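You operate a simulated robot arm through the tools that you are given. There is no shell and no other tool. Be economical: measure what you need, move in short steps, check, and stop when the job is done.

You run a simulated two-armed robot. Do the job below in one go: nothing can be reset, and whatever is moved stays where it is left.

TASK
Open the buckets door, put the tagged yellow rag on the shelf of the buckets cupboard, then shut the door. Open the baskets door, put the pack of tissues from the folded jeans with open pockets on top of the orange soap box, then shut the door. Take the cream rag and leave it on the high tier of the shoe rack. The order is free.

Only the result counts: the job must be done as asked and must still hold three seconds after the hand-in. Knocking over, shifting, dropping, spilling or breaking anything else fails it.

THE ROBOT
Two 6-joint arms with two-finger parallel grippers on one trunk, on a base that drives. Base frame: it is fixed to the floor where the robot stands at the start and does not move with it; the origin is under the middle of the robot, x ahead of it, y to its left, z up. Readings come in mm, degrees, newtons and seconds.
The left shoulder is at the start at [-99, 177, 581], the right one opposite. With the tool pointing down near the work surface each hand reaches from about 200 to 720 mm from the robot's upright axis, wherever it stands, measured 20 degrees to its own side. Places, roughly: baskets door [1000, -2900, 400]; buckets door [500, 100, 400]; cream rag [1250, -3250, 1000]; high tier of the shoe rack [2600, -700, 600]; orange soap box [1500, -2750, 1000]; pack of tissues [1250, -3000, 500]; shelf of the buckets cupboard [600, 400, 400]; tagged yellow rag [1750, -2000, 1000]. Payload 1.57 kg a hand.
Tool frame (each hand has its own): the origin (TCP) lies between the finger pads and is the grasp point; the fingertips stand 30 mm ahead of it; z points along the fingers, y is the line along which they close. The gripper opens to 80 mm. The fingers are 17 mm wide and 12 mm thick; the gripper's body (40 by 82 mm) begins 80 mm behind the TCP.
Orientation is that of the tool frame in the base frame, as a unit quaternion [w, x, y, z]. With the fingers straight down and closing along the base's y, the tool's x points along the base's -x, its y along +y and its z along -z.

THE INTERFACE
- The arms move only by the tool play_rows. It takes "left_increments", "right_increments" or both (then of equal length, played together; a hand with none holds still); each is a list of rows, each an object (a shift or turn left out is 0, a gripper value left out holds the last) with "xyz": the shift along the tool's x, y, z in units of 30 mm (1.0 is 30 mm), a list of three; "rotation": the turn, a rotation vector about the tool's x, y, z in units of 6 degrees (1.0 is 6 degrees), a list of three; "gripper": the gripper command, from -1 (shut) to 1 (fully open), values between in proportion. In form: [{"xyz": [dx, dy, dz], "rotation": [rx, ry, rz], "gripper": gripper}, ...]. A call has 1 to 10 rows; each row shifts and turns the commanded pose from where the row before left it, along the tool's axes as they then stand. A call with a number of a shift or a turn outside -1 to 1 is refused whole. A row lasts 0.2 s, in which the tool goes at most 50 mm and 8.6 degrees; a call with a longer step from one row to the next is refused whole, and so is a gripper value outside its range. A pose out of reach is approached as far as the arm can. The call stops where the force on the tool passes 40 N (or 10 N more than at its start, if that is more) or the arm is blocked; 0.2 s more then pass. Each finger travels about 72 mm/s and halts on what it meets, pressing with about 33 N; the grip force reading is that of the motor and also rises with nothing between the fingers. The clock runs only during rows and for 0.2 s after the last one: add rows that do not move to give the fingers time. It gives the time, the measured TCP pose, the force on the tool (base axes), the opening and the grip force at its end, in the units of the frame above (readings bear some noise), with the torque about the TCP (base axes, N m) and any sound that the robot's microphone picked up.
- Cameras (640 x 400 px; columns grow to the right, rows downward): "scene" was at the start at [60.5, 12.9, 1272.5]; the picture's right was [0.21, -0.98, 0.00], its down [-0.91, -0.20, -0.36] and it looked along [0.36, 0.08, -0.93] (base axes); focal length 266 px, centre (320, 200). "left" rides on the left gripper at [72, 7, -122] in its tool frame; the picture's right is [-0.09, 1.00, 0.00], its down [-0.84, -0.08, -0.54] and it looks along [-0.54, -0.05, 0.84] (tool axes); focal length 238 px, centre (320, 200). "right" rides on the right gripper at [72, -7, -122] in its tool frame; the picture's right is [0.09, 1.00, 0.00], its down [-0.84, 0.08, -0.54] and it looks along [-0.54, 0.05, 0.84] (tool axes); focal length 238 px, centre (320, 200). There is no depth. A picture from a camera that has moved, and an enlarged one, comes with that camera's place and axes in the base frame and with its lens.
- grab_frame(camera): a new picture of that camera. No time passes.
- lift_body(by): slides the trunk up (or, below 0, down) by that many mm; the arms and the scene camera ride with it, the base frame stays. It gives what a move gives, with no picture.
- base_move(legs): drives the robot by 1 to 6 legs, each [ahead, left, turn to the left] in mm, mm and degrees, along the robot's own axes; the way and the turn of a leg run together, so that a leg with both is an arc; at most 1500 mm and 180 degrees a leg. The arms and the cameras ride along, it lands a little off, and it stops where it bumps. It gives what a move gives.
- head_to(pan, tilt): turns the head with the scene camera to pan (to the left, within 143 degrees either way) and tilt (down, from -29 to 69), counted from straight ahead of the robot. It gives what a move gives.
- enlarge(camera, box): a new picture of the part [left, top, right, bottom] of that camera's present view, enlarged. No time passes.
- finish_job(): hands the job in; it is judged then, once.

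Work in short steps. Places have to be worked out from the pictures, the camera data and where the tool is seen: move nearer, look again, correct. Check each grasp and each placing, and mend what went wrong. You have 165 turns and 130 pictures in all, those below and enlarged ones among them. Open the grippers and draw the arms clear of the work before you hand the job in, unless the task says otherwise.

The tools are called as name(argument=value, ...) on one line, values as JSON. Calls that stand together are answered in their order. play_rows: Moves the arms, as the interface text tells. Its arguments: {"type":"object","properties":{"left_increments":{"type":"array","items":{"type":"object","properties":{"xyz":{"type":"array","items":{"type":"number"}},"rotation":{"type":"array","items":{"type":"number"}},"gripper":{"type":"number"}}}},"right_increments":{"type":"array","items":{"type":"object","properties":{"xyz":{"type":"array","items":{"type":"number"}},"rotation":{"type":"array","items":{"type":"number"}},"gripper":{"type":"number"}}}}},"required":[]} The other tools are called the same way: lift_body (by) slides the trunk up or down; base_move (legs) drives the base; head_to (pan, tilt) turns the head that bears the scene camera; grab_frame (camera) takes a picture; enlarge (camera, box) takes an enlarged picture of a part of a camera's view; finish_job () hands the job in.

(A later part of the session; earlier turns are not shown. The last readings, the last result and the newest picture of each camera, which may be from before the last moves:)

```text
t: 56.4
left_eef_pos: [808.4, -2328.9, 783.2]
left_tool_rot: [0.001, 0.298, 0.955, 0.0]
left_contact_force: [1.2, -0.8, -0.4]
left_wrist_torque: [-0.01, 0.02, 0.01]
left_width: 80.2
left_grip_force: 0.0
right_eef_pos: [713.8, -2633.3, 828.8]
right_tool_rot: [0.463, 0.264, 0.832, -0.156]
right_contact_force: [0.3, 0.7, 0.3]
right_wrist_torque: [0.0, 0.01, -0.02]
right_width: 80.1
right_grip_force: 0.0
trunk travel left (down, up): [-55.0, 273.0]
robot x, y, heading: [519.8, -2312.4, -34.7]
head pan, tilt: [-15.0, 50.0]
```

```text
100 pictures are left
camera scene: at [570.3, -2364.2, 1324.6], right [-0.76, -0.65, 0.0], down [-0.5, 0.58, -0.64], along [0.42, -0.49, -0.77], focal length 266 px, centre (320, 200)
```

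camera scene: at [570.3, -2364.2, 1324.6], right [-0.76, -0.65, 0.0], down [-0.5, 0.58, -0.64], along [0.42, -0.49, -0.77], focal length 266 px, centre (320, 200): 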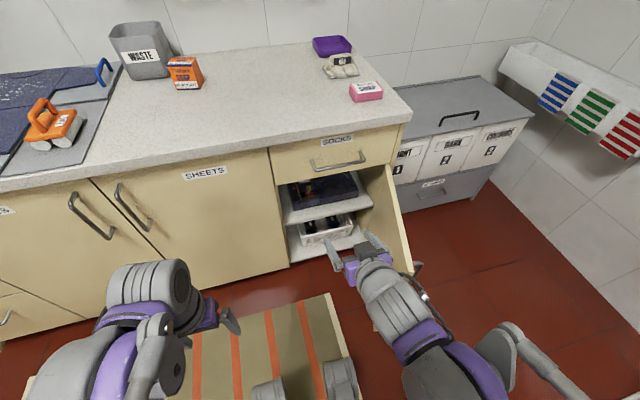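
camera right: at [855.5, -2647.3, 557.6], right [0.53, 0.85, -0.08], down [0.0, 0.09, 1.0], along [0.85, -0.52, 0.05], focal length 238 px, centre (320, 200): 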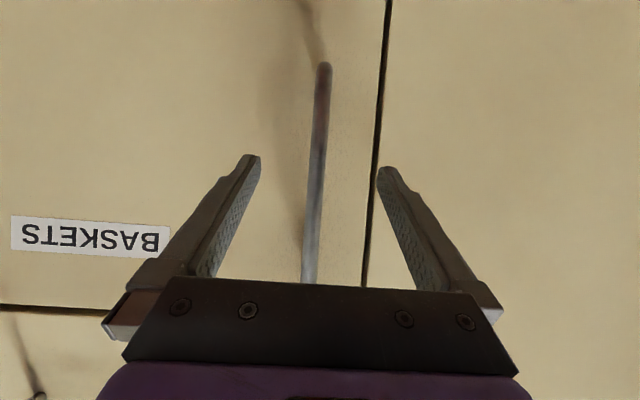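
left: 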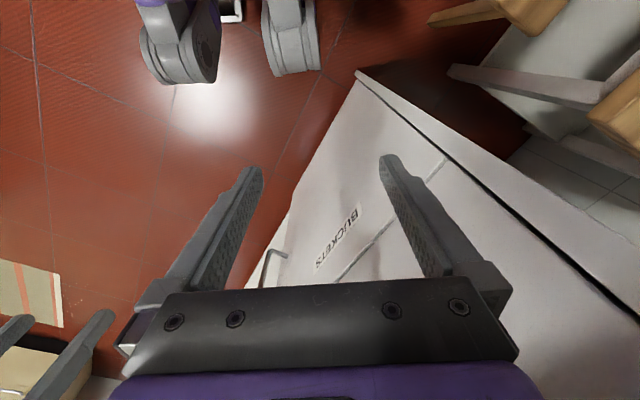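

Lower the hand inside of the door, move slightly forward, then push right.

play_rows(right_increments=[{"xyz": [0.866, 0, 0.5], "gripper": -1}, {"xyz": [0.866, 0, 0.5]}, {"xyz": [0.866, 0, 0.5]}, {"xyz": [0.866, 0, 0.5]}, {"xyz": [0.866, 0, 0.5]}, {"xyz": [0.866, 0, 0.5]}, {"xyz": [0.866, 0, 0.5]}, {"xyz": [-0.5, 0, 0.866]}, {"xyz": [-0.5, 0, 0.866]}, {"xyz": [-0.5, 0, 0.866]}])

play_rows(right_increments=[{"xyz": [0, -1, 0]}, {"xyz": [0, -1, 0]}, {"xyz": [0, -1, 0]}, {"xyz": [0, -1, 0]}, {"xyz": [0, -1, 0]}, {"xyz": [0, -1, 0]}, {"xyz": [0, -1, 0]}, {"xyz": [0, -1, 0]}])

grab_frame(camera="scene")

```text
t: 58.6
left_eef_pos: [809.8, -2328.4, 782.9]
left_tool_rot: [-0.001, 0.298, 0.955, 0.001]
left_contact_force: [0.4, -1.0, -0.6]
left_wrist_torque: [0.01, 0.02, 0.01]
left_width: 80.0
left_grip_force: 0.1
right_eef_pos: [784.7, -2689.8, 629.6]
right_tool_rot: [0.464, 0.261, 0.832, -0.154]
right_contact_force: [-0.1, 0.5, 0.5]
right_wrist_torque: [-0.01, 0.02, 0.03]
right_width: 0.0
right_grip_force: 21.5
right hand out of reach, approached as far as the arm can: row 7
trunk travel left (down, up): [-55.0, 273.0]
robot x, y, heading: [524.2, -2308.2, -34.7]
head pan, tilt: [-15.0, 50.0]
```

```text
t: 60.4
left_eef_pos: [810.1, -2327.4, 782.9]
left_tool_rot: [0.001, 0.298, 0.955, 0.0]
left_contact_force: [0.2, 1.0, 0.2]
left_wrist_torque: [0.02, -0.01, 0.0]
left_width: 80.1
left_grip_force: 0.1
right_eef_pos: [644.7, -2885.2, 632.2]
right_tool_rot: [0.463, 0.262, 0.832, -0.155]
right_contact_force: [-0.8, 0.5, 0.1]
right_wrist_torque: [-0.02, -0.02, -0.02]
right_width: 0.1
right_grip_force: 21.0
trunk travel left (down, up): [-55.0, 273.0]
robot x, y, heading: [524.4, -2310.0, -34.4]
head pan, tilt: [-15.0, 50.0]
```

```text
99 pictures are left
camera scene: at [570.0, -2364.3, 1324.6], right [-0.76, -0.65, 0.0], down [-0.5, 0.58, -0.64], along [0.42, -0.49, -0.77], focal length 266 px, centre (320, 200)
```

scene: 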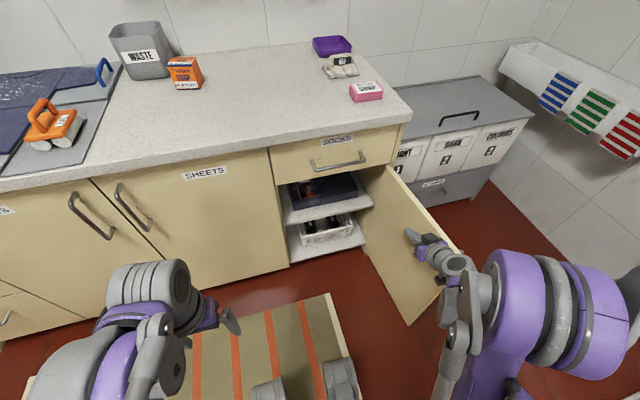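

Door fully open. Move the hand left in front of the cupboard, pitch so the wrist camera looks inside, then drive forward a bit.

play_rows(right_increments=[{"xyz": [0, 1, 0], "gripper": 1}, {"xyz": [0, 1, 0]}, {"xyz": [0, 1, 0]}, {"xyz": [0, 1, 0]}, {"xyz": [0, 1, 0]}, {"xyz": [0, 1, 0]}, {"xyz": [0, 0.8, 0], "rotation": [0, 1, 0]}, {"rotation": [0, 1, 0]}, {"rotation": [0, 0.5, 0]}])

base_move(legs=[[220, 50, 0]])

grab_frame(camera="right")

grab_frame(camera="scene")

```text
t: 62.4
left_eef_pos: [809.4, -2327.6, 782.3]
left_tool_rot: [0.001, 0.297, 0.955, 0.0]
left_contact_force: [0.0, -0.1, 0.0]
left_wrist_torque: [0.01, -0.04, 0.0]
left_width: 79.9
left_grip_force: 0.1
right_eef_pos: [763.6, -2719.1, 629.4]
right_tool_rot: [0.351, 0.281, 0.885, -0.12]
right_contact_force: [0.4, 0.1, -0.1]
right_wrist_torque: [0.03, -0.05, 0.02]
right_width: 80.1
right_grip_force: 0.1
trunk travel left (down, up): [-55.0, 273.0]
robot x, y, heading: [522.3, -2308.8, -34.4]
head pan, tilt: [-15.0, 50.0]
```

```text
t: 64.1
left_eef_pos: [1020.5, -2411.1, 782.2]
left_tool_rot: [0.0, 0.298, 0.955, 0.0]
left_contact_force: [-0.4, -0.3, 0.1]
left_wrist_torque: [0.01, -0.01, 0.01]
left_width: 79.8
left_grip_force: 0.1
right_eef_pos: [974.7, -2801.4, 629.6]
right_tool_rot: [0.35, 0.281, 0.885, -0.12]
right_contact_force: [-0.1, -0.8, 0.3]
right_wrist_torque: [0.0, -0.03, 0.04]
right_width: 79.7
right_grip_force: 0.0
trunk travel left (down, up): [-55.0, 273.0]
robot x, y, heading: [734.9, -2391.8, -34.6]
head pan, tilt: [-15.0, 50.0]
```

```text
98 pictures are left
camera right: at [859.5, -2728.8, 668.4], right [0.52, 0.85, -0.08], down [0.24, -0.06, 0.97], along [0.82, -0.53, -0.24], focal length 238 px, centre (320, 200)
```

right: 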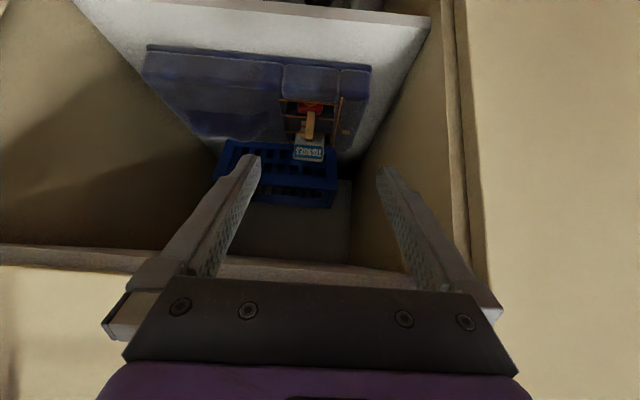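

```text
97 pictures are left
camera scene: at [780.9, -2448.0, 1324.6], right [-0.76, -0.65, 0.0], down [-0.5, 0.58, -0.64], along [0.42, -0.49, -0.77], focal length 266 px, centre (320, 200)
```

scene: 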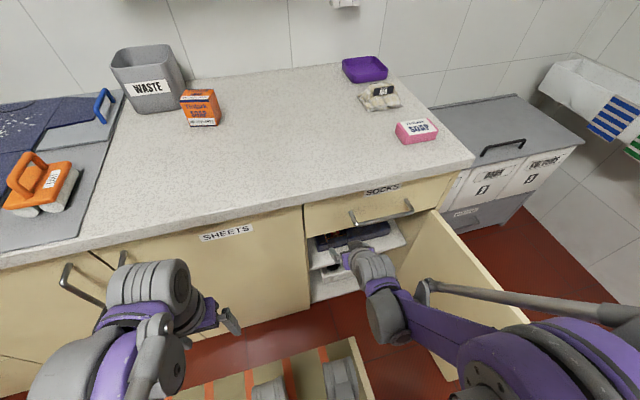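

Good look inside. Enlarge the jeans and pack.

enlarge(camera="right", box=[240, 55, 400, 175])

```text
3.33 times, centred on (320, 115) of right
camera zoom: at [859.5, -2728.8, 668.4], right [0.52, 0.85, -0.08], down [0.24, -0.06, 0.97], along [0.82, -0.53, -0.24], focal length 794 px, centre (320, 483)
```

zoom: 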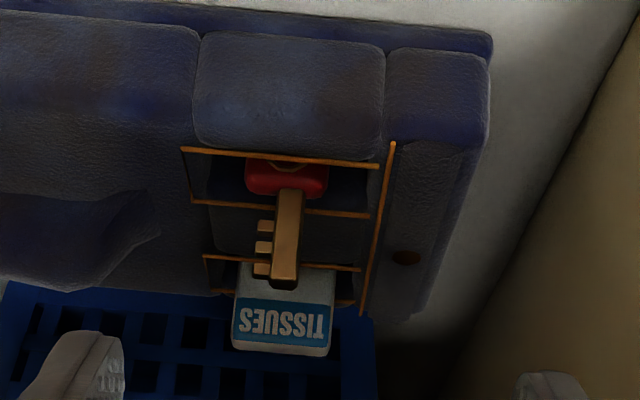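

The pack stands upright in the rear pocket (~43 mm wide, top z≈535, u≈2590, n≈-1748) with a key standing in front of it, narrower than the opening. I flatten the tool to ~17° below horizontal and lower to z≈545.

play_rows(right_increments=[{"rotation": [0, -1, 0], "gripper": 1}, {"rotation": [0, -1, 0]}, {"rotation": [0, -1, 0]}, {"rotation": [0, -1, 0]}, {"rotation": [0, -0.67, 0]}, {"xyz": [0.9, -0.145, 0.275]}, {"xyz": [0.9, -0.145, 0.275]}, {"xyz": [0.9, -0.145, 0.275]}])

grab_frame(camera="right")

```text
t: 65.9
left_eef_pos: [1020.6, -2411.2, 783.3]
left_tool_rot: [0.0, 0.297, 0.955, 0.0]
left_contact_force: [0.4, -0.2, 0.5]
left_wrist_torque: [0.0, -0.04, 0.02]
left_width: 80.0
left_grip_force: 0.1
right_eef_pos: [1001.6, -2842.3, 603.4]
right_tool_rot: [0.553, 0.244, 0.776, -0.184]
right_contact_force: [0.4, -0.4, 0.1]
right_wrist_torque: [0.01, -0.02, -0.01]
right_width: 79.9
right_grip_force: 0.1
right hand out of reach, approached as far as the arm can: row 5, 6, 7, 8
trunk travel left (down, up): [-55.0, 273.0]
robot x, y, heading: [732.7, -2395.0, -34.5]
head pan, tilt: [-15.0, 50.0]
```

```text
95 pictures are left
camera right: at [884.2, -2768.5, 573.9], right [0.55, 0.83, -0.1], down [-0.15, 0.22, 0.96], along [0.82, -0.52, 0.24], focal length 238 px, centre (320, 200)
```

right: 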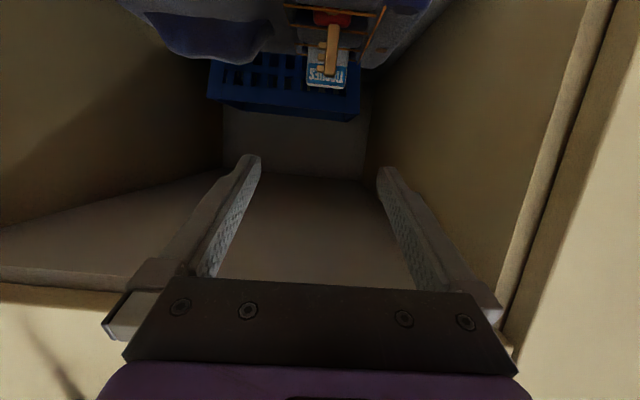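

The pose was too close in for the arm. Back the base 130 mm and lower the trunk 45 mm, then re-extend.

base_move(legs=[[-130, 0, 0]])

lift_body(by=-45)

play_rows(right_increments=[{"rotation": [0, 0, 0]}])

```text
t: 67.2
left_eef_pos: [912.7, -2338.4, 783.6]
left_tool_rot: [0.0, 0.297, 0.955, 0.0]
left_contact_force: [0.4, 0.6, 0.0]
left_wrist_torque: [0.02, 0.0, -0.03]
left_width: 80.1
left_grip_force: 0.0
right_eef_pos: [892.7, -2767.1, 604.6]
right_tool_rot: [0.553, 0.244, 0.775, -0.184]
right_contact_force: [-0.7, -0.9, -0.1]
right_wrist_torque: [0.02, 0.0, 0.03]
right_width: 80.0
right_grip_force: 0.1
trunk travel left (down, up): [-55.0, 273.0]
robot x, y, heading: [626.6, -2320.7, -34.5]
head pan, tilt: [-15.0, 50.0]
```

```text
t: 68.1
left_eef_pos: [911.9, -2337.3, 736.9]
left_tool_rot: [0.001, 0.298, 0.954, 0.001]
left_contact_force: [-0.5, 0.4, 0.0]
left_wrist_torque: [0.0, -0.01, -0.04]
left_width: 80.2
left_grip_force: 0.1
right_eef_pos: [896.0, -2769.3, 560.5]
right_tool_rot: [0.552, 0.244, 0.776, -0.184]
right_contact_force: [0.1, -0.1, 0.3]
right_wrist_torque: [0.02, 0.0, -0.02]
right_width: 79.9
right_grip_force: 0.1
trunk travel left (down, up): [-10.0, 318.0]
robot x, y, heading: [626.1, -2319.5, -34.6]
head pan, tilt: [-15.0, 50.0]
```

```text
t: 68.5
left_eef_pos: [910.4, -2336.9, 737.0]
left_tool_rot: [0.0, 0.297, 0.955, -0.001]
left_contact_force: [-0.7, -1.2, -0.5]
left_wrist_torque: [-0.02, 0.01, 0.0]
left_width: 80.0
left_grip_force: 0.0
right_eef_pos: [897.1, -2769.5, 560.8]
right_tool_rot: [0.552, 0.244, 0.776, -0.184]
right_contact_force: [0.1, 0.2, 0.7]
right_wrist_torque: [-0.02, 0.01, -0.03]
right_width: 80.1
right_grip_force: 0.1
trunk travel left (down, up): [-10.0, 318.0]
robot x, y, heading: [627.9, -2318.3, -34.9]
head pan, tilt: [-15.0, 50.0]
```

Advance 180 mm horizontally into the cupboard above the jeans and look.

play_rows(right_increments=[{"xyz": [-0.322, 0.03, 0.947]}, {"xyz": [-0.322, 0.03, 0.947]}, {"xyz": [-0.322, 0.03, 0.947]}, {"xyz": [-0.322, 0.03, 0.947]}, {"xyz": [-0.322, 0.03, 0.947]}, {"xyz": [-0.322, 0.03, 0.947]}])

grab_frame(camera="right")

grab_frame(camera="scene")

```text
t: 69.9
left_eef_pos: [911.9, -2337.0, 738.1]
left_tool_rot: [0.0, 0.298, 0.955, 0.0]
left_contact_force: [-0.7, 0.0, 0.3]
left_wrist_torque: [-0.02, -0.01, 0.02]
left_width: 79.6
left_grip_force: 0.1
right_eef_pos: [1046.5, -2871.0, 562.0]
right_tool_rot: [0.552, 0.244, 0.776, -0.183]
right_contact_force: [0.2, 0.1, 0.5]
right_wrist_torque: [0.01, 0.0, 0.02]
right_width: 80.1
right_grip_force: 0.0
trunk travel left (down, up): [-10.0, 318.0]
robot x, y, heading: [624.5, -2318.2, -34.7]
head pan, tilt: [-15.0, 50.0]
```

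```text
94 pictures are left
camera right: at [929.0, -2796.5, 532.8], right [0.55, 0.83, -0.1], down [-0.14, 0.22, 0.97], along [0.82, -0.52, 0.24], focal length 238 px, centre (320, 200)
```

right: 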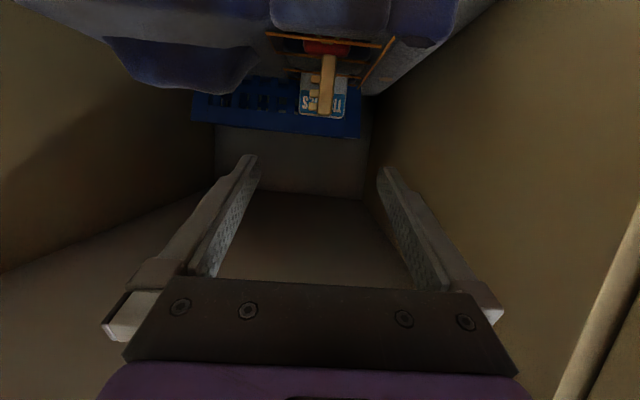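

```text
93 pictures are left
camera scene: at [682.6, -2380.5, 1282.1], right [-0.76, -0.65, 0.0], down [-0.5, 0.58, -0.64], along [0.42, -0.49, -0.77], focal length 266 px, centre (320, 200)
```

scene: 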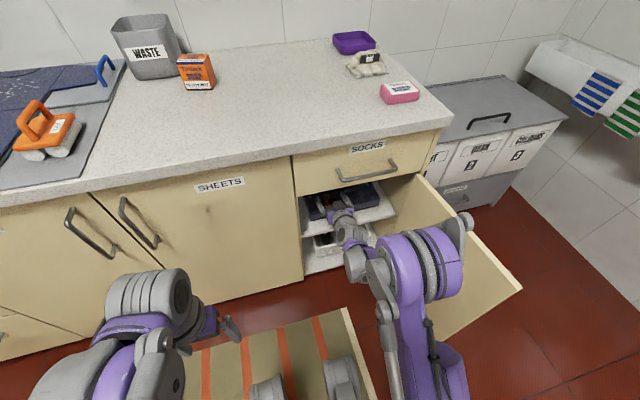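

Re-triangulation with the two wrist views: pack front at u≈2638, n≈-1752, z 465–508, ~51 mm wide; key tip at u≈2575, z≈509. Advance above it at the present height.

play_rows(right_increments=[{"xyz": [-0.264, -0.01, 0.777]}, {"xyz": [-0.264, -0.01, 0.777]}, {"xyz": [-0.264, -0.01, 0.777]}, {"xyz": [-0.264, -0.01, 0.777]}, {"xyz": [-0.264, -0.01, 0.777]}])

grab_frame(camera="right")

```text
t: 71.1
left_eef_pos: [911.8, -2336.8, 737.5]
left_tool_rot: [0.0, 0.298, 0.955, 0.0]
left_contact_force: [-0.4, -0.1, -0.7]
left_wrist_torque: [-0.01, -0.03, 0.03]
left_width: 79.9
left_grip_force: 0.1
right_eef_pos: [1146.1, -2941.9, 561.1]
right_tool_rot: [0.552, 0.244, 0.776, -0.183]
right_contact_force: [0.9, -0.8, -0.7]
right_wrist_torque: [0.01, 0.01, 0.01]
right_width: 80.0
right_grip_force: 0.2
trunk travel left (down, up): [-10.0, 318.0]
robot x, y, heading: [627.3, -2317.3, -34.6]
head pan, tilt: [-15.0, 50.0]
```

```text
92 pictures are left
camera right: at [1027.5, -2868.5, 532.9], right [0.55, 0.83, -0.1], down [-0.14, 0.22, 0.97], along [0.82, -0.52, 0.24], focal length 238 px, centre (320, 200)
```

right: 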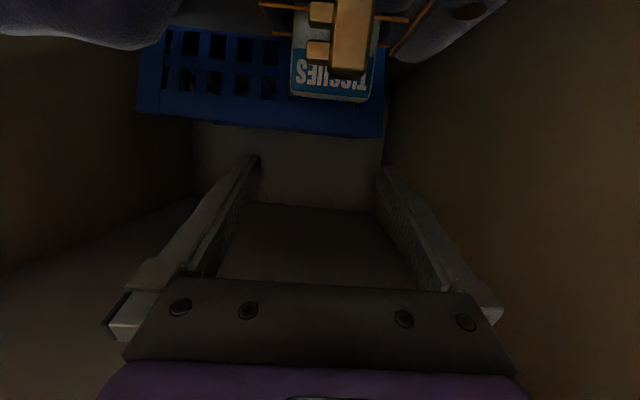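

Pack top confirmed: u≈2645, n≈-1752, z≈508. Nudge forward 12 mm and descend ~67 mm to straddle it.

play_rows(right_increments=[{"xyz": [-0.13, -0.02, 0.378]}, {"xyz": [0.53, 0, 0.18]}, {"xyz": [0.53, 0, 0.18]}, {"xyz": [0.53, 0, 0.18]}, {"xyz": [0.53, 0, 0.18]}])

grab_frame(camera="right")

```text
t: 72.3
left_eef_pos: [910.2, -2336.8, 738.1]
left_tool_rot: [0.001, 0.297, 0.955, 0.0]
left_contact_force: [1.2, 0.2, 0.1]
left_wrist_torque: [0.0, -0.01, -0.02]
left_width: 79.8
left_grip_force: 0.1
right_eef_pos: [1153.2, -2951.0, 493.2]
right_tool_rot: [0.552, 0.245, 0.776, -0.184]
right_contact_force: [-0.9, 0.1, 0.4]
right_wrist_torque: [0.03, 0.03, -0.02]
right_width: 80.1
right_grip_force: 0.1
trunk travel left (down, up): [-10.0, 318.0]
robot x, y, heading: [628.3, -2317.3, -34.6]
head pan, tilt: [-15.0, 50.0]
```

```text
91 pictures are left
camera right: at [1035.9, -2876.5, 465.4], right [0.55, 0.83, -0.1], down [-0.14, 0.22, 0.97], along [0.82, -0.52, 0.24], focal length 238 px, centre (320, 200)
```

right: 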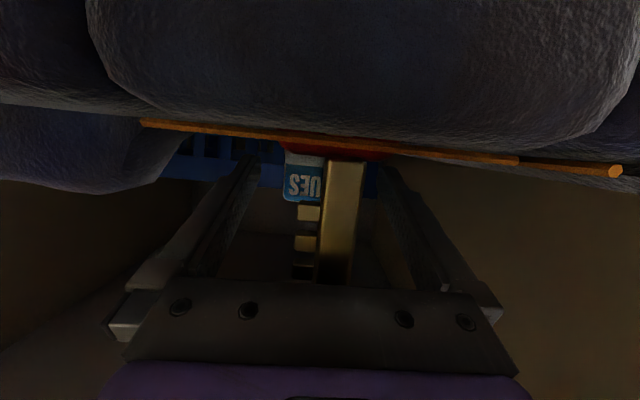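

The fingers straddle pack (and key) with no contact. Close the gripper.

play_rows(right_increments=[{"gripper": -1}, {"gripper": -1}, {"gripper": -1}, {"gripper": -1}])

grab_frame(camera="right")

```text
t: 73.3
left_eef_pos: [911.3, -2336.3, 737.8]
left_tool_rot: [0.0, 0.298, 0.955, 0.0]
left_contact_force: [-1.1, 0.0, -0.7]
left_wrist_torque: [0.0, -0.02, 0.0]
left_width: 79.9
left_grip_force: 0.1
right_eef_pos: [1152.9, -2950.0, 492.5]
right_tool_rot: [0.552, 0.244, 0.776, -0.183]
right_contact_force: [-0.6, -0.6, 1.0]
right_wrist_torque: [0.01, 0.02, 0.0]
right_width: 50.4
right_grip_force: 33.1
trunk travel left (down, up): [-10.0, 318.0]
robot x, y, heading: [620.6, -2319.1, -34.6]
head pan, tilt: [-15.0, 50.0]
```

```text
90 pictures are left
camera right: at [1035.8, -2876.4, 465.5], right [0.55, 0.83, -0.1], down [-0.14, 0.22, 0.97], along [0.82, -0.52, 0.24], focal length 238 px, centre (320, 200)
```

right: 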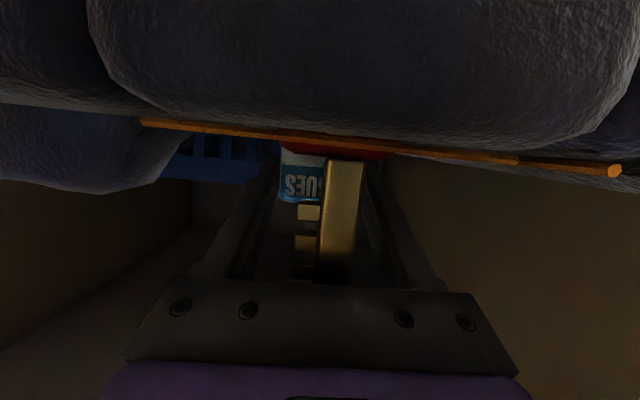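

Grasped at 50.4 mm as expected. Lift straight up 60 mm.

play_rows(right_increments=[{"xyz": [-0.63, 0, -0.215]}, {"xyz": [-0.63, 0, -0.215]}, {"xyz": [-0.63, 0, -0.215]}])

grab_frame(camera="right")

grab_frame(camera="scene")

```text
t: 74.1
left_eef_pos: [910.6, -2337.8, 738.6]
left_tool_rot: [-0.001, 0.298, 0.955, 0.0]
left_contact_force: [0.5, -0.3, -0.7]
left_wrist_torque: [0.01, -0.02, -0.01]
left_width: 80.2
left_grip_force: 0.0
right_eef_pos: [1154.2, -2950.0, 552.9]
right_tool_rot: [0.552, 0.244, 0.776, -0.184]
right_contact_force: [-0.4, 0.7, -1.5]
right_wrist_torque: [0.01, 0.01, 0.0]
right_width: 50.2
right_grip_force: 32.5
trunk travel left (down, up): [-10.0, 318.0]
robot x, y, heading: [625.3, -2318.6, -34.3]
head pan, tilt: [-15.0, 50.0]
```

```text
89 pictures are left
camera right: at [1036.9, -2875.6, 525.6], right [0.55, 0.83, -0.1], down [-0.14, 0.22, 0.97], along [0.82, -0.52, 0.24], focal length 238 px, centre (320, 200)
```

right: 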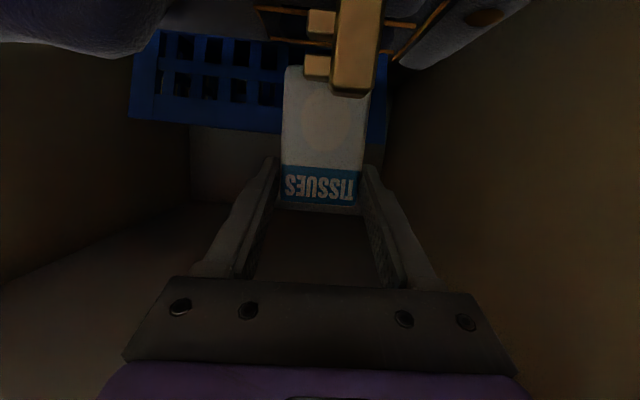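

```text
88 pictures are left
camera scene: at [682.4, -2380.3, 1282.1], right [-0.76, -0.65, 0.0], down [-0.5, 0.58, -0.64], along [0.42, -0.49, -0.77], focal length 266 px, centre (320, 200)
```

scene: 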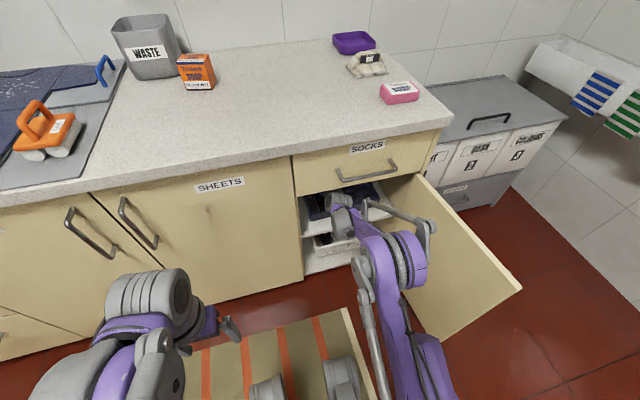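

Pack is out of the pocket (bottom ≈487); it needs to clear the key tip (≈509). Level the tool while lifting 35 mm more so the wrist stays below the drawer.

play_rows(right_increments=[{"xyz": [-0.316, 0, -0.107], "rotation": [0, -1, 0]}, {"xyz": [-0.325, 0, -0.074], "rotation": [0, -1, 0]}, {"xyz": [-0.331, 0, -0.04], "rotation": [0, -1, 0]}, {"xyz": [-0.2, 0, 0]}])

grab_frame(camera="right")

```text
t: 75.1
left_eef_pos: [912.8, -2336.9, 738.6]
left_tool_rot: [0.0, 0.297, 0.955, 0.0]
left_contact_force: [0.6, 0.4, 0.0]
left_wrist_torque: [0.02, 0.03, -0.03]
left_width: 80.0
left_grip_force: 0.1
right_eef_pos: [1161.1, -2943.3, 569.7]
right_tool_rot: [0.6, 0.222, 0.746, -0.183]
right_contact_force: [0.6, 0.2, 0.2]
right_wrist_torque: [0.02, 0.0, -0.02]
right_width: 50.6
right_grip_force: 33.3
right hand out of reach, approached as far as the arm can: row 1, 2, 3
trunk travel left (down, up): [-10.0, 318.0]
robot x, y, heading: [627.3, -2318.7, -34.6]
head pan, tilt: [-15.0, 50.0]
```

```text
87 pictures are left
camera right: at [1044.7, -2876.5, 525.6], right [0.53, 0.84, -0.1], down [-0.25, 0.26, 0.93], along [0.81, -0.47, 0.35], focal length 238 px, centre (320, 200)
```

right: 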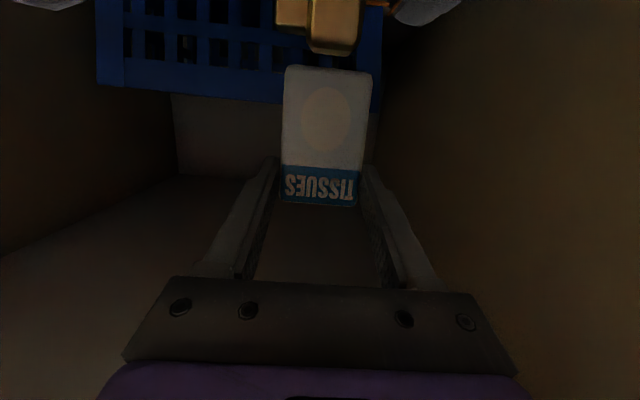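

Check wrist clearance to the drawer lip in the scene view.

enlarge(camera="scene", box=[285, 165, 405, 240])

```text
5.33 times, centred on (345, 202) of scene
camera zoom: at [682.4, -2380.3, 1282.1], right [-0.76, -0.65, 0.0], down [-0.5, 0.58, -0.64], along [0.42, -0.49, -0.77], focal length 1418 px, centre (187, 187)
```

zoom: 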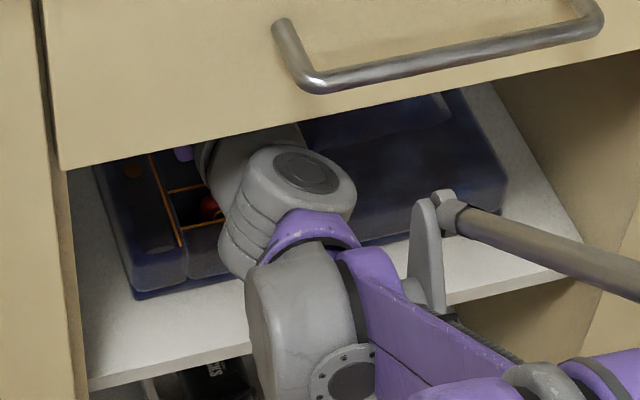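

Lip bottom is ≈690 and the wrist top ≈645: room for 25 mm. Lift by the trunk 22 mm.

lift_body(by=22)

grab_frame(camera="right")

```text
t: 75.8
left_eef_pos: [911.7, -2336.8, 759.4]
left_tool_rot: [0.0, 0.297, 0.955, 0.0]
left_contact_force: [-0.2, 0.9, -0.2]
left_wrist_torque: [-0.02, -0.04, 0.02]
left_width: 80.1
left_grip_force: 0.1
right_eef_pos: [1161.0, -2943.2, 592.4]
right_tool_rot: [0.601, 0.221, 0.747, -0.181]
right_contact_force: [-0.3, 0.1, -0.2]
right_wrist_torque: [0.02, 0.01, -0.01]
right_width: 50.4
right_grip_force: 32.4
trunk travel left (down, up): [-32.0, 296.0]
robot x, y, heading: [627.3, -2317.8, -34.5]
head pan, tilt: [-15.0, 50.0]
```

```text
85 pictures are left
camera right: at [1045.0, -2876.5, 547.9], right [0.53, 0.84, -0.1], down [-0.25, 0.26, 0.93], along [0.81, -0.47, 0.35], focal length 238 px, centre (320, 200)
```

right: 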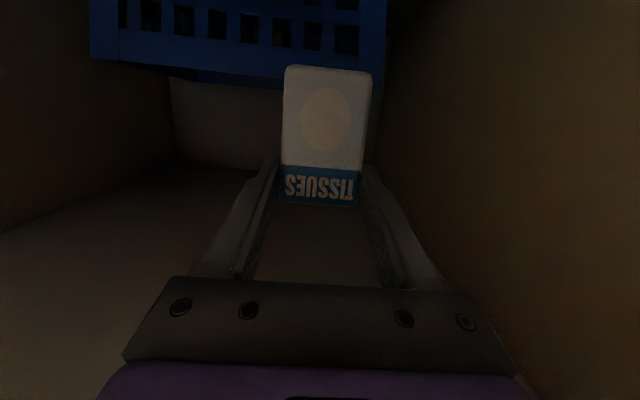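

Pack clears the key. Withdraw straight back with the base 190 mm.

base_move(legs=[[-190, 0, 0]])

grab_frame(camera="scene")

```text
t: 77.3
left_eef_pos: [783.1, -2254.3, 759.0]
left_tool_rot: [-0.003, 0.301, 0.954, 0.002]
left_contact_force: [0.0, 0.1, -0.7]
left_wrist_torque: [0.02, 0.01, 0.0]
left_width: 80.0
left_grip_force: 0.1
right_eef_pos: [1025.9, -2863.0, 587.9]
right_tool_rot: [0.598, 0.227, 0.747, -0.185]
right_contact_force: [0.0, 0.1, 0.0]
right_wrist_torque: [0.01, -0.03, -0.01]
right_width: 50.7
right_grip_force: 32.7
trunk travel left (down, up): [-32.0, 296.0]
robot x, y, heading: [496.7, -2230.2, -35.2]
head pan, tilt: [-15.0, 50.0]
stopped in leg 1: the robot was blocked; the commanded pose is now the measured one
```

```text
84 pictures are left
camera scene: at [551.8, -2295.4, 1301.4], right [-0.77, -0.64, 0.0], down [-0.49, 0.59, -0.64], along [0.41, -0.49, -0.77], focal length 266 px, centre (320, 200)
```

scene: 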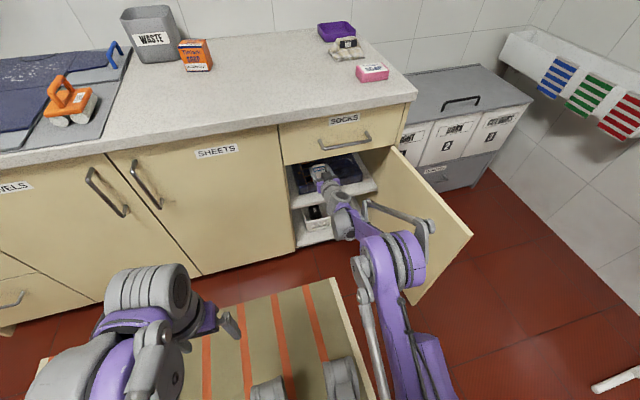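

The base was blocked behind; check what is there.

head_to(pan=143, tilt=45)

grab_frame(camera="scene")

head_to(pan=-143, tilt=45)

grab_frame(camera="scene")

```text
t: 79.8
left_eef_pos: [784.6, -2254.4, 757.1]
left_tool_rot: [-0.004, 0.3, 0.954, 0.002]
left_contact_force: [-0.2, 0.7, 0.4]
left_wrist_torque: [-0.01, 0.02, 0.0]
left_width: 80.1
left_grip_force: 0.0
right_eef_pos: [1027.9, -2862.9, 584.1]
right_tool_rot: [0.596, 0.227, 0.748, -0.185]
right_contact_force: [0.3, 0.0, 0.4]
right_wrist_torque: [0.01, 0.01, -0.04]
right_width: 50.6
right_grip_force: 32.6
trunk travel left (down, up): [-32.0, 296.0]
robot x, y, heading: [495.5, -2226.8, -35.0]
head pan, tilt: [143.0, 45.0]
```

```text
83 pictures are left
camera scene: at [479.9, -2160.0, 1308.3], right [0.95, 0.31, 0.0], down [0.21, -0.67, -0.71], along [-0.22, 0.68, -0.7], focal length 266 px, centre (320, 200)
```

scene: 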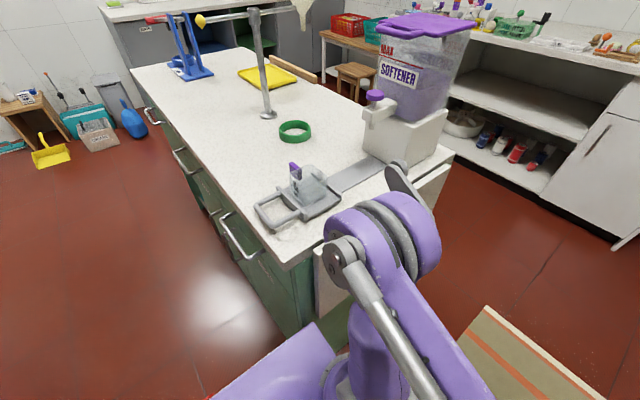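

```text
t: 83.7
left_eef_pos: [783.2, -2254.2, 757.4]
left_tool_rot: [-0.003, 0.3, 0.954, 0.002]
left_contact_force: [-0.3, -0.4, 0.6]
left_wrist_torque: [-0.05, 0.01, 0.0]
left_width: 80.2
left_grip_force: 0.0
right_eef_pos: [1027.9, -2862.8, 584.5]
right_tool_rot: [0.597, 0.226, 0.748, -0.183]
right_contact_force: [0.3, -0.1, 0.1]
right_wrist_torque: [-0.01, 0.02, -0.02]
right_width: 50.6
right_grip_force: 32.8
trunk travel left (down, up): [-32.0, 296.0]
robot x, y, heading: [494.2, -2227.6, -34.8]
head pan, tilt: [-143.0, 45.0]
```

```text
82 pictures are left
camera scene: at [423.8, -2240.1, 1308.2], right [-0.03, 1.0, 0.01], down [0.7, 0.03, -0.71], along [-0.71, -0.02, -0.7], focal length 266 px, centre (320, 200)
```

scene: 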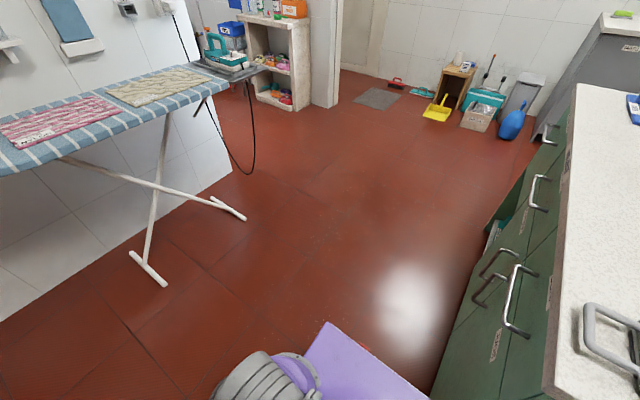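

It's touching only the island's end panel. Ease forward 20 mm, then retract the arm 210 mm.

base_move(legs=[[20, 0, 0]])

play_rows(right_increments=[{"xyz": [0.22, 0, -0.975]}, {"xyz": [0.22, 0, -0.975]}, {"xyz": [0.22, 0, -0.975]}, {"xyz": [0.22, 0, -0.975]}, {"xyz": [0.22, 0, -0.975]}, {"xyz": [0.22, 0, -0.975]}, {"xyz": [0.22, 0, -0.975]}])

head_to(pan=-10, tilt=45)

grab_frame(camera="scene")

```text
t: 84.4
left_eef_pos: [784.3, -2253.2, 760.0]
left_tool_rot: [-0.001, 0.302, 0.953, 0.001]
left_contact_force: [0.8, 0.0, 0.3]
left_wrist_torque: [0.01, 0.0, 0.01]
left_width: 79.7
left_grip_force: 0.2
right_eef_pos: [1026.6, -2864.1, 588.4]
right_tool_rot: [0.598, 0.226, 0.746, -0.185]
right_contact_force: [-0.4, -0.4, -0.6]
right_wrist_torque: [-0.01, 0.04, -0.03]
right_width: 50.7
right_grip_force: 33.1
trunk travel left (down, up): [-32.0, 296.0]
robot x, y, heading: [498.4, -2232.1, -35.0]
head pan, tilt: [-143.0, 45.0]
stopped in leg 1: the robot was blocked; the commanded pose is now the measured one
```

```text
t: 86.0
left_eef_pos: [783.7, -2255.1, 758.8]
left_tool_rot: [-0.001, 0.301, 0.954, 0.001]
left_contact_force: [0.9, -0.8, -1.1]
left_wrist_torque: [0.0, 0.01, 0.0]
left_width: 80.1
left_grip_force: 0.1
right_eef_pos: [853.0, -2747.4, 587.3]
right_tool_rot: [0.597, 0.226, 0.747, -0.185]
right_contact_force: [0.7, 0.2, -0.8]
right_wrist_torque: [0.0, 0.02, 0.03]
right_width: 50.6
right_grip_force: 32.5
trunk travel left (down, up): [-32.0, 296.0]
robot x, y, heading: [493.0, -2229.8, -34.9]
head pan, tilt: [-143.0, 45.0]
```

```text
t: 88.1
left_eef_pos: [783.9, -2253.7, 758.4]
left_tool_rot: [-0.003, 0.302, 0.953, 0.002]
left_contact_force: [-0.1, 0.5, 0.3]
left_wrist_torque: [0.03, 0.02, 0.0]
left_width: 80.1
left_grip_force: 0.0
right_eef_pos: [853.0, -2746.6, 588.7]
right_tool_rot: [0.598, 0.226, 0.747, -0.184]
right_contact_force: [0.4, -0.7, -0.8]
right_wrist_torque: [0.02, 0.02, 0.02]
right_width: 50.5
right_grip_force: 32.9
trunk travel left (down, up): [-32.0, 296.0]
robot x, y, heading: [491.8, -2231.9, -35.1]
head pan, tilt: [-10.0, 45.0]
```

```text
81 pictures are left
camera scene: at [560.2, -2293.0, 1307.4], right [-0.71, -0.71, 0.0], down [-0.5, 0.5, -0.7], along [0.5, -0.5, -0.71], focal length 266 px, centre (320, 200)
```

scene: 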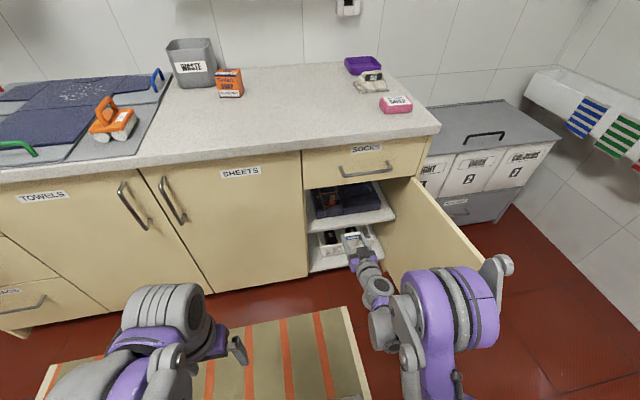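

Hand is out with the pack. Drive forward-left a bit to get free of the island.

base_move(legs=[[80, 60, 0]])

```text
t: 89.3
left_eef_pos: [880.1, -2248.5, 758.6]
left_tool_rot: [0.0, 0.302, 0.953, -0.001]
left_contact_force: [0.5, 0.7, 0.4]
left_wrist_torque: [-0.01, 0.0, 0.0]
left_width: 80.0
left_grip_force: 0.0
right_eef_pos: [950.8, -2741.1, 590.3]
right_tool_rot: [0.599, 0.225, 0.746, -0.185]
right_contact_force: [-0.3, -0.6, 0.0]
right_wrist_torque: [0.0, 0.0, -0.02]
right_width: 50.5
right_grip_force: 32.8
trunk travel left (down, up): [-32.0, 296.0]
robot x, y, heading: [595.5, -2230.7, -35.2]
head pan, tilt: [-10.0, 45.0]
```

Free. Raise the trunk fully and then look at the soap box and the pack.

lift_body(by=290)

play_rows(right_increments=[{"xyz": [-0.976, 0, -0.22]}, {"xyz": [-0.976, 0, -0.22]}, {"xyz": [-0.976, 0, -0.22]}, {"rotation": [0, 1, 0]}, {"rotation": [0, 1, 0]}, {"rotation": [0, 1, 0]}, {"rotation": [0, 1, 0]}, {"rotation": [0, 1, 0]}, {"rotation": [0, 1, 0]}])

grab_frame(camera="scene")

grab_frame(camera="left")

```text
t: 92.2
left_eef_pos: [880.3, -2248.6, 1048.3]
left_tool_rot: [0.0, 0.301, 0.954, 0.0]
left_contact_force: [-0.1, 0.2, 0.9]
left_wrist_torque: [0.0, -0.03, -0.03]
left_width: 80.0
left_grip_force: 0.0
right_eef_pos: [964.7, -2750.0, 897.1]
right_tool_rot: [0.609, 0.223, 0.738, -0.188]
right_contact_force: [0.6, 0.5, -0.3]
right_wrist_torque: [0.02, 0.02, -0.01]
right_width: 50.5
right_grip_force: 32.7
trunk travel left (down, up): [-322.0, 6.0]
robot x, y, heading: [593.1, -2228.1, -35.2]
head pan, tilt: [-10.0, 45.0]
```

```text
t: 94.2
left_eef_pos: [881.8, -2248.2, 1049.8]
left_tool_rot: [0.0, 0.302, 0.953, 0.0]
left_contact_force: [-0.1, 0.4, 0.4]
left_wrist_torque: [-0.03, 0.0, 0.0]
left_width: 80.0
left_grip_force: 0.1
right_eef_pos: [962.2, -2748.7, 987.3]
right_tool_rot: [0.35, 0.271, 0.89, -0.11]
right_contact_force: [-0.1, -0.7, 0.3]
right_wrist_torque: [-0.04, 0.01, 0.02]
right_width: 50.5
right_grip_force: 33.3
trunk travel left (down, up): [-322.0, 6.0]
robot x, y, heading: [593.2, -2229.5, -35.1]
head pan, tilt: [-10.0, 45.0]
```

```text
80 pictures are left
camera scene: at [616.7, -2258.5, 1610.5], right [-0.71, -0.71, 0.0], down [-0.5, 0.5, -0.71], along [0.5, -0.5, -0.71], focal length 266 px, centre (320, 200)
```

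scene: 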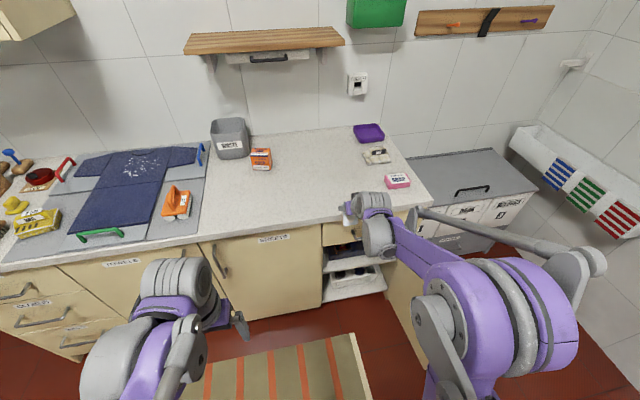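

```text
79 pictures are left
camera left: at [826.9, -2201.9, 1171.1], right [0.65, 0.76, 0.0], down [0.64, -0.55, 0.54], along [0.41, -0.35, -0.84], focal length 238 px, centre (320, 200)
```

left: 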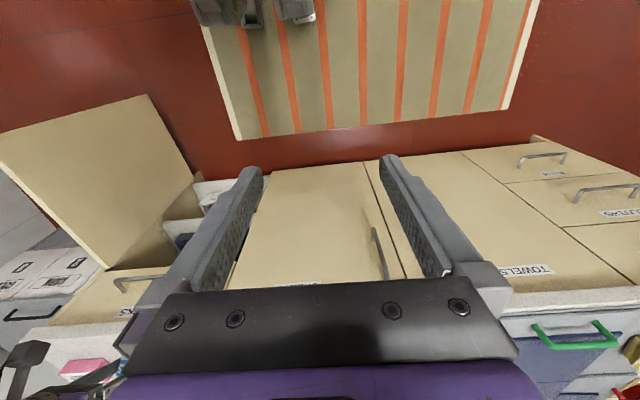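

Enlarge soap box and the held pack.

enlarge(camera="scene", box=[190, 110, 310, 185])

enlarge(camera="scene", box=[310, 165, 430, 240])

```text
5.33 times, centred on (250, 148) of scene
camera zoom: at [616.7, -2258.5, 1610.5], right [-0.71, -0.71, 0.0], down [-0.5, 0.5, -0.71], along [0.5, -0.5, -0.71], focal length 1418 px, centre (693, 480)
```

zoom: 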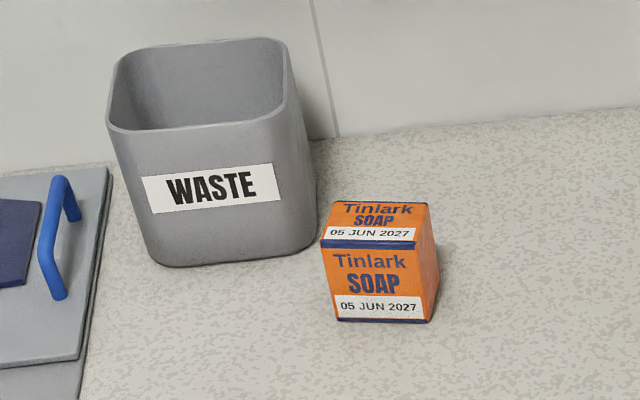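

```text
5.33 times, centred on (370, 202) of scene
camera zoom: at [616.7, -2258.5, 1610.5], right [-0.71, -0.71, 0.0], down [-0.5, 0.5, -0.71], along [0.5, -0.5, -0.71], focal length 1418 px, centre (53, 187)
```

zoom: 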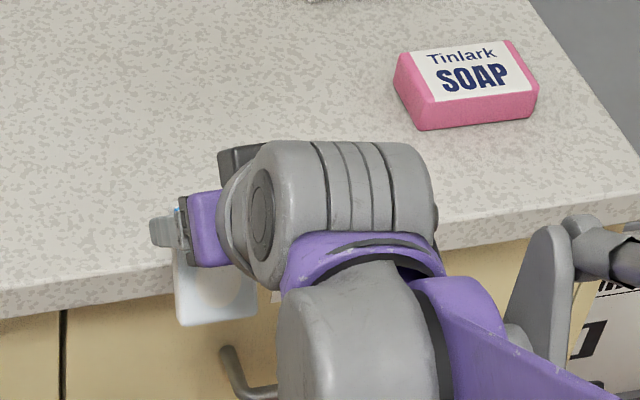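

Soap box: top ≈[1494, -2763, 930], ~76×53 mm, 80 tall, yaw ≈-44°. I finish the tool pitch down, then drive left and forward so the right hand can reach it.

play_rows(right_increments=[{"xyz": [-0.656, 0, -0.755], "rotation": [0, 1, 0]}, {"xyz": [-0.58, 0, -0.82], "rotation": [0, 1, 0]}, {"rotation": [0, 1, 0]}, {"rotation": [0, 1, 0]}, {"rotation": [0, 1, 0]}, {"rotation": [0, 1, 0]}, {"rotation": [0, 0.9, 0]}])

base_move(legs=[[200, 230, 0], [170, 0, 0]])

head_to(pan=-8, tilt=55)

grab_frame(camera="scene")

grab_frame(camera="right")

```text
t: 95.8
left_eef_pos: [880.7, -2248.9, 1049.2]
left_tool_rot: [0.0, 0.302, 0.953, 0.0]
left_contact_force: [0.2, 0.9, -0.5]
left_wrist_torque: [-0.02, 0.0, -0.02]
left_width: 80.2
left_grip_force: 0.1
right_eef_pos: [961.8, -2746.5, 1047.6]
right_tool_rot: [0.013, 0.293, 0.956, -0.007]
right_contact_force: [-0.3, 0.3, -0.3]
right_wrist_torque: [0.0, 0.0, 0.01]
right_width: 50.5
right_grip_force: 32.9
trunk travel left (down, up): [-322.0, 6.0]
robot x, y, heading: [593.6, -2227.9, -35.2]
head pan, tilt: [-10.0, 45.0]
```

```text
t: 99.5
left_eef_pos: [1312.8, -2270.0, 1049.3]
left_tool_rot: [-0.001, 0.302, 0.953, 0.0]
left_contact_force: [-0.2, -0.8, -0.1]
left_wrist_torque: [0.0, -0.02, 0.02]
left_width: 80.1
left_grip_force: 0.1
right_eef_pos: [1392.5, -2769.3, 1048.7]
right_tool_rot: [0.014, 0.292, 0.956, -0.008]
right_contact_force: [0.2, -0.4, -0.9]
right_wrist_torque: [0.01, 0.0, 0.0]
right_width: 50.5
right_grip_force: 32.8
trunk travel left (down, up): [-322.0, 6.0]
robot x, y, heading: [1027.7, -2248.8, -35.2]
head pan, tilt: [-10.0, 45.0]
```

```text
t: 100.3
left_eef_pos: [1314.5, -2271.8, 1048.7]
left_tool_rot: [0.001, 0.302, 0.953, 0.0]
left_contact_force: [-0.4, -0.5, 0.7]
left_wrist_torque: [0.01, 0.01, -0.04]
left_width: 80.0
left_grip_force: 0.0
right_eef_pos: [1393.2, -2770.2, 1047.9]
right_tool_rot: [0.015, 0.293, 0.956, -0.008]
right_contact_force: [-1.0, 0.1, 0.5]
right_wrist_torque: [0.0, 0.0, 0.0]
right_width: 50.3
right_grip_force: 33.3
trunk travel left (down, up): [-322.0, 6.0]
robot x, y, heading: [1029.9, -2244.4, -35.1]
head pan, tilt: [-8.0, 55.0]
```

```text
76 pictures are left
camera scene: at [1044.9, -2273.5, 1597.1], right [-0.68, -0.73, 0.0], down [-0.6, 0.56, -0.57], along [0.42, -0.39, -0.82], focal length 266 px, centre (320, 200)
```

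scene: 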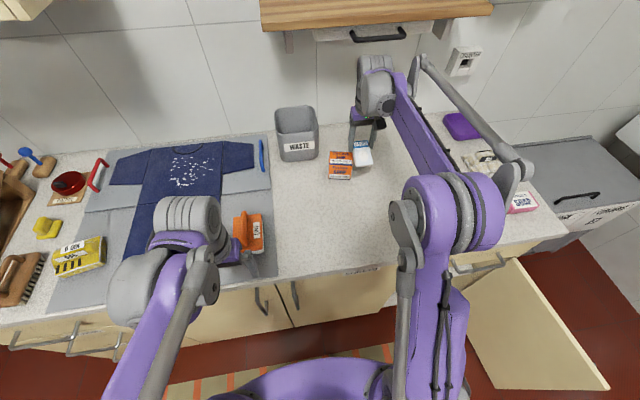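

```text
75 pictures are left
camera right: at [1327.3, -2733.7, 1167.8], right [0.48, 0.88, -0.01], down [0.72, -0.39, 0.57], along [0.49, -0.28, -0.82], focal length 238 px, centre (320, 200)
```

right: 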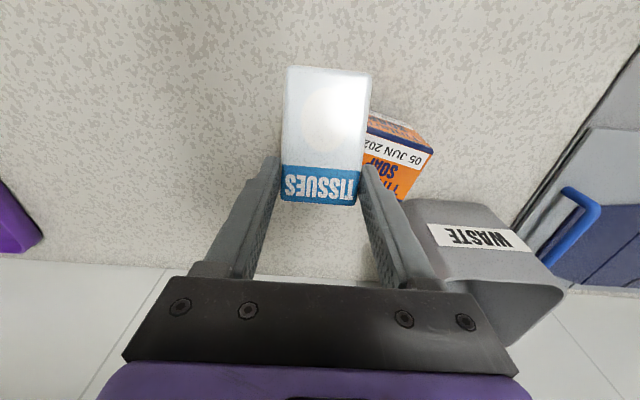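

Enlarge to refine the box's position relative to the held pack.

enlarge(camera="scene", box=[260, 95, 420, 195])

```text
4.00 times, centred on (340, 145) of scene
camera zoom: at [1044.9, -2273.5, 1597.1], right [-0.68, -0.73, 0.0], down [-0.6, 0.56, -0.57], along [0.42, -0.39, -0.82], focal length 1063 px, centre (240, 420)
```

zoom: 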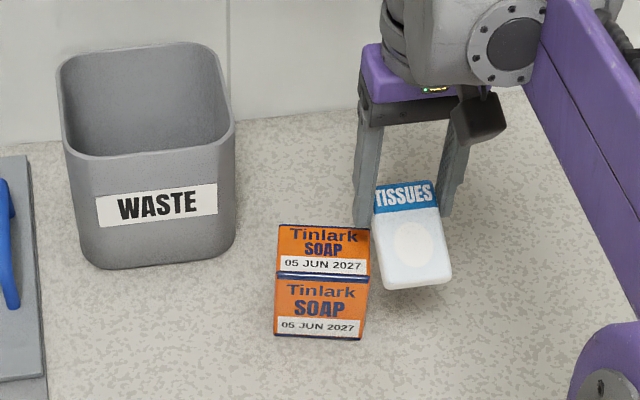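

Scene camera estimates disagree by ~25 mm; use the wrist camera for a relative measurement.

enlarge(camera="right", box=[270, 50, 470, 230])

```text
2.22 times, centred on (370, 140) of right
camera zoom: at [1327.3, -2733.7, 1167.8], right [0.48, 0.88, -0.01], down [0.72, -0.39, 0.57], along [0.49, -0.28, -0.82], focal length 530 px, centre (209, 333)
```

zoom: 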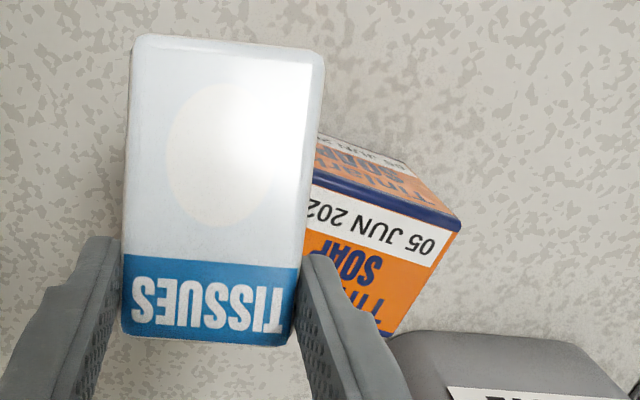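

Triangulating both cameras: box top is at z≈973, centre ≈[1441, -2733], yaw ≈-45° (counter ≈900). Yaw the tool to -45° and move over the box, still ~45 mm above.

play_rows(right_increments=[{"rotation": [0, 0.3, 0.92]}, {"rotation": [0, 0, 0.92]}, {"xyz": [-0.37, 0.67, 0]}, {"xyz": [-0.37, 0.67, 0]}, {"xyz": [-0.37, 0.67, 0]}])

grab_frame(camera="right")

enlarge(camera="scene", box=[260, 95, 420, 195])

```text
t: 101.5
left_eef_pos: [1314.0, -2271.8, 1050.0]
left_tool_rot: [-0.001, 0.303, 0.953, 0.0]
left_contact_force: [0.2, -0.8, 0.2]
left_wrist_torque: [0.03, 0.03, -0.01]
left_width: 80.2
left_grip_force: 0.0
right_eef_pos: [1460.8, -2751.9, 1046.9]
right_tool_rot: [0.001, 0.384, 0.924, -0.002]
right_contact_force: [0.4, -0.7, -0.4]
right_wrist_torque: [-0.02, 0.0, 0.0]
right_width: 50.5
right_grip_force: 33.1
trunk travel left (down, up): [-322.0, 6.0]
robot x, y, heading: [1026.9, -2250.6, -35.2]
head pan, tilt: [-8.0, 55.0]
```

```text
72 pictures are left
camera right: at [1404.7, -2705.3, 1170.1], right [0.64, 0.77, -0.01], down [0.65, -0.54, 0.54], along [0.41, -0.35, -0.84], focal length 238 px, centre (320, 200)
```

right: 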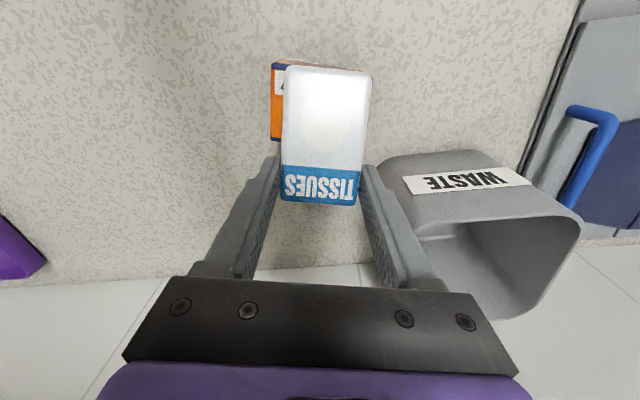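

```text
4.00 times, centred on (340, 145) of scene
camera zoom: at [1045.2, -2273.0, 1597.1], right [-0.68, -0.73, 0.0], down [-0.6, 0.56, -0.57], along [0.42, -0.39, -0.82], focal length 1063 px, centre (240, 420)
```

zoom: 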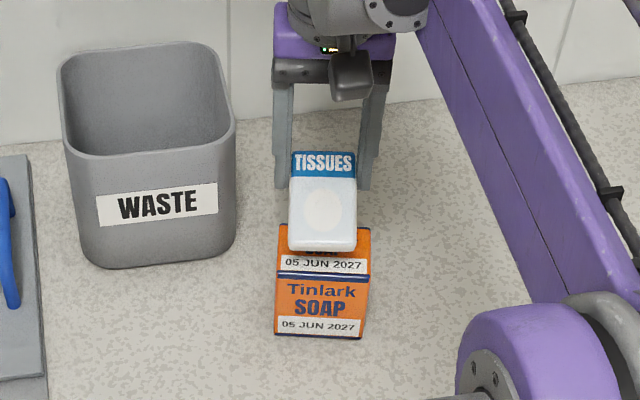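

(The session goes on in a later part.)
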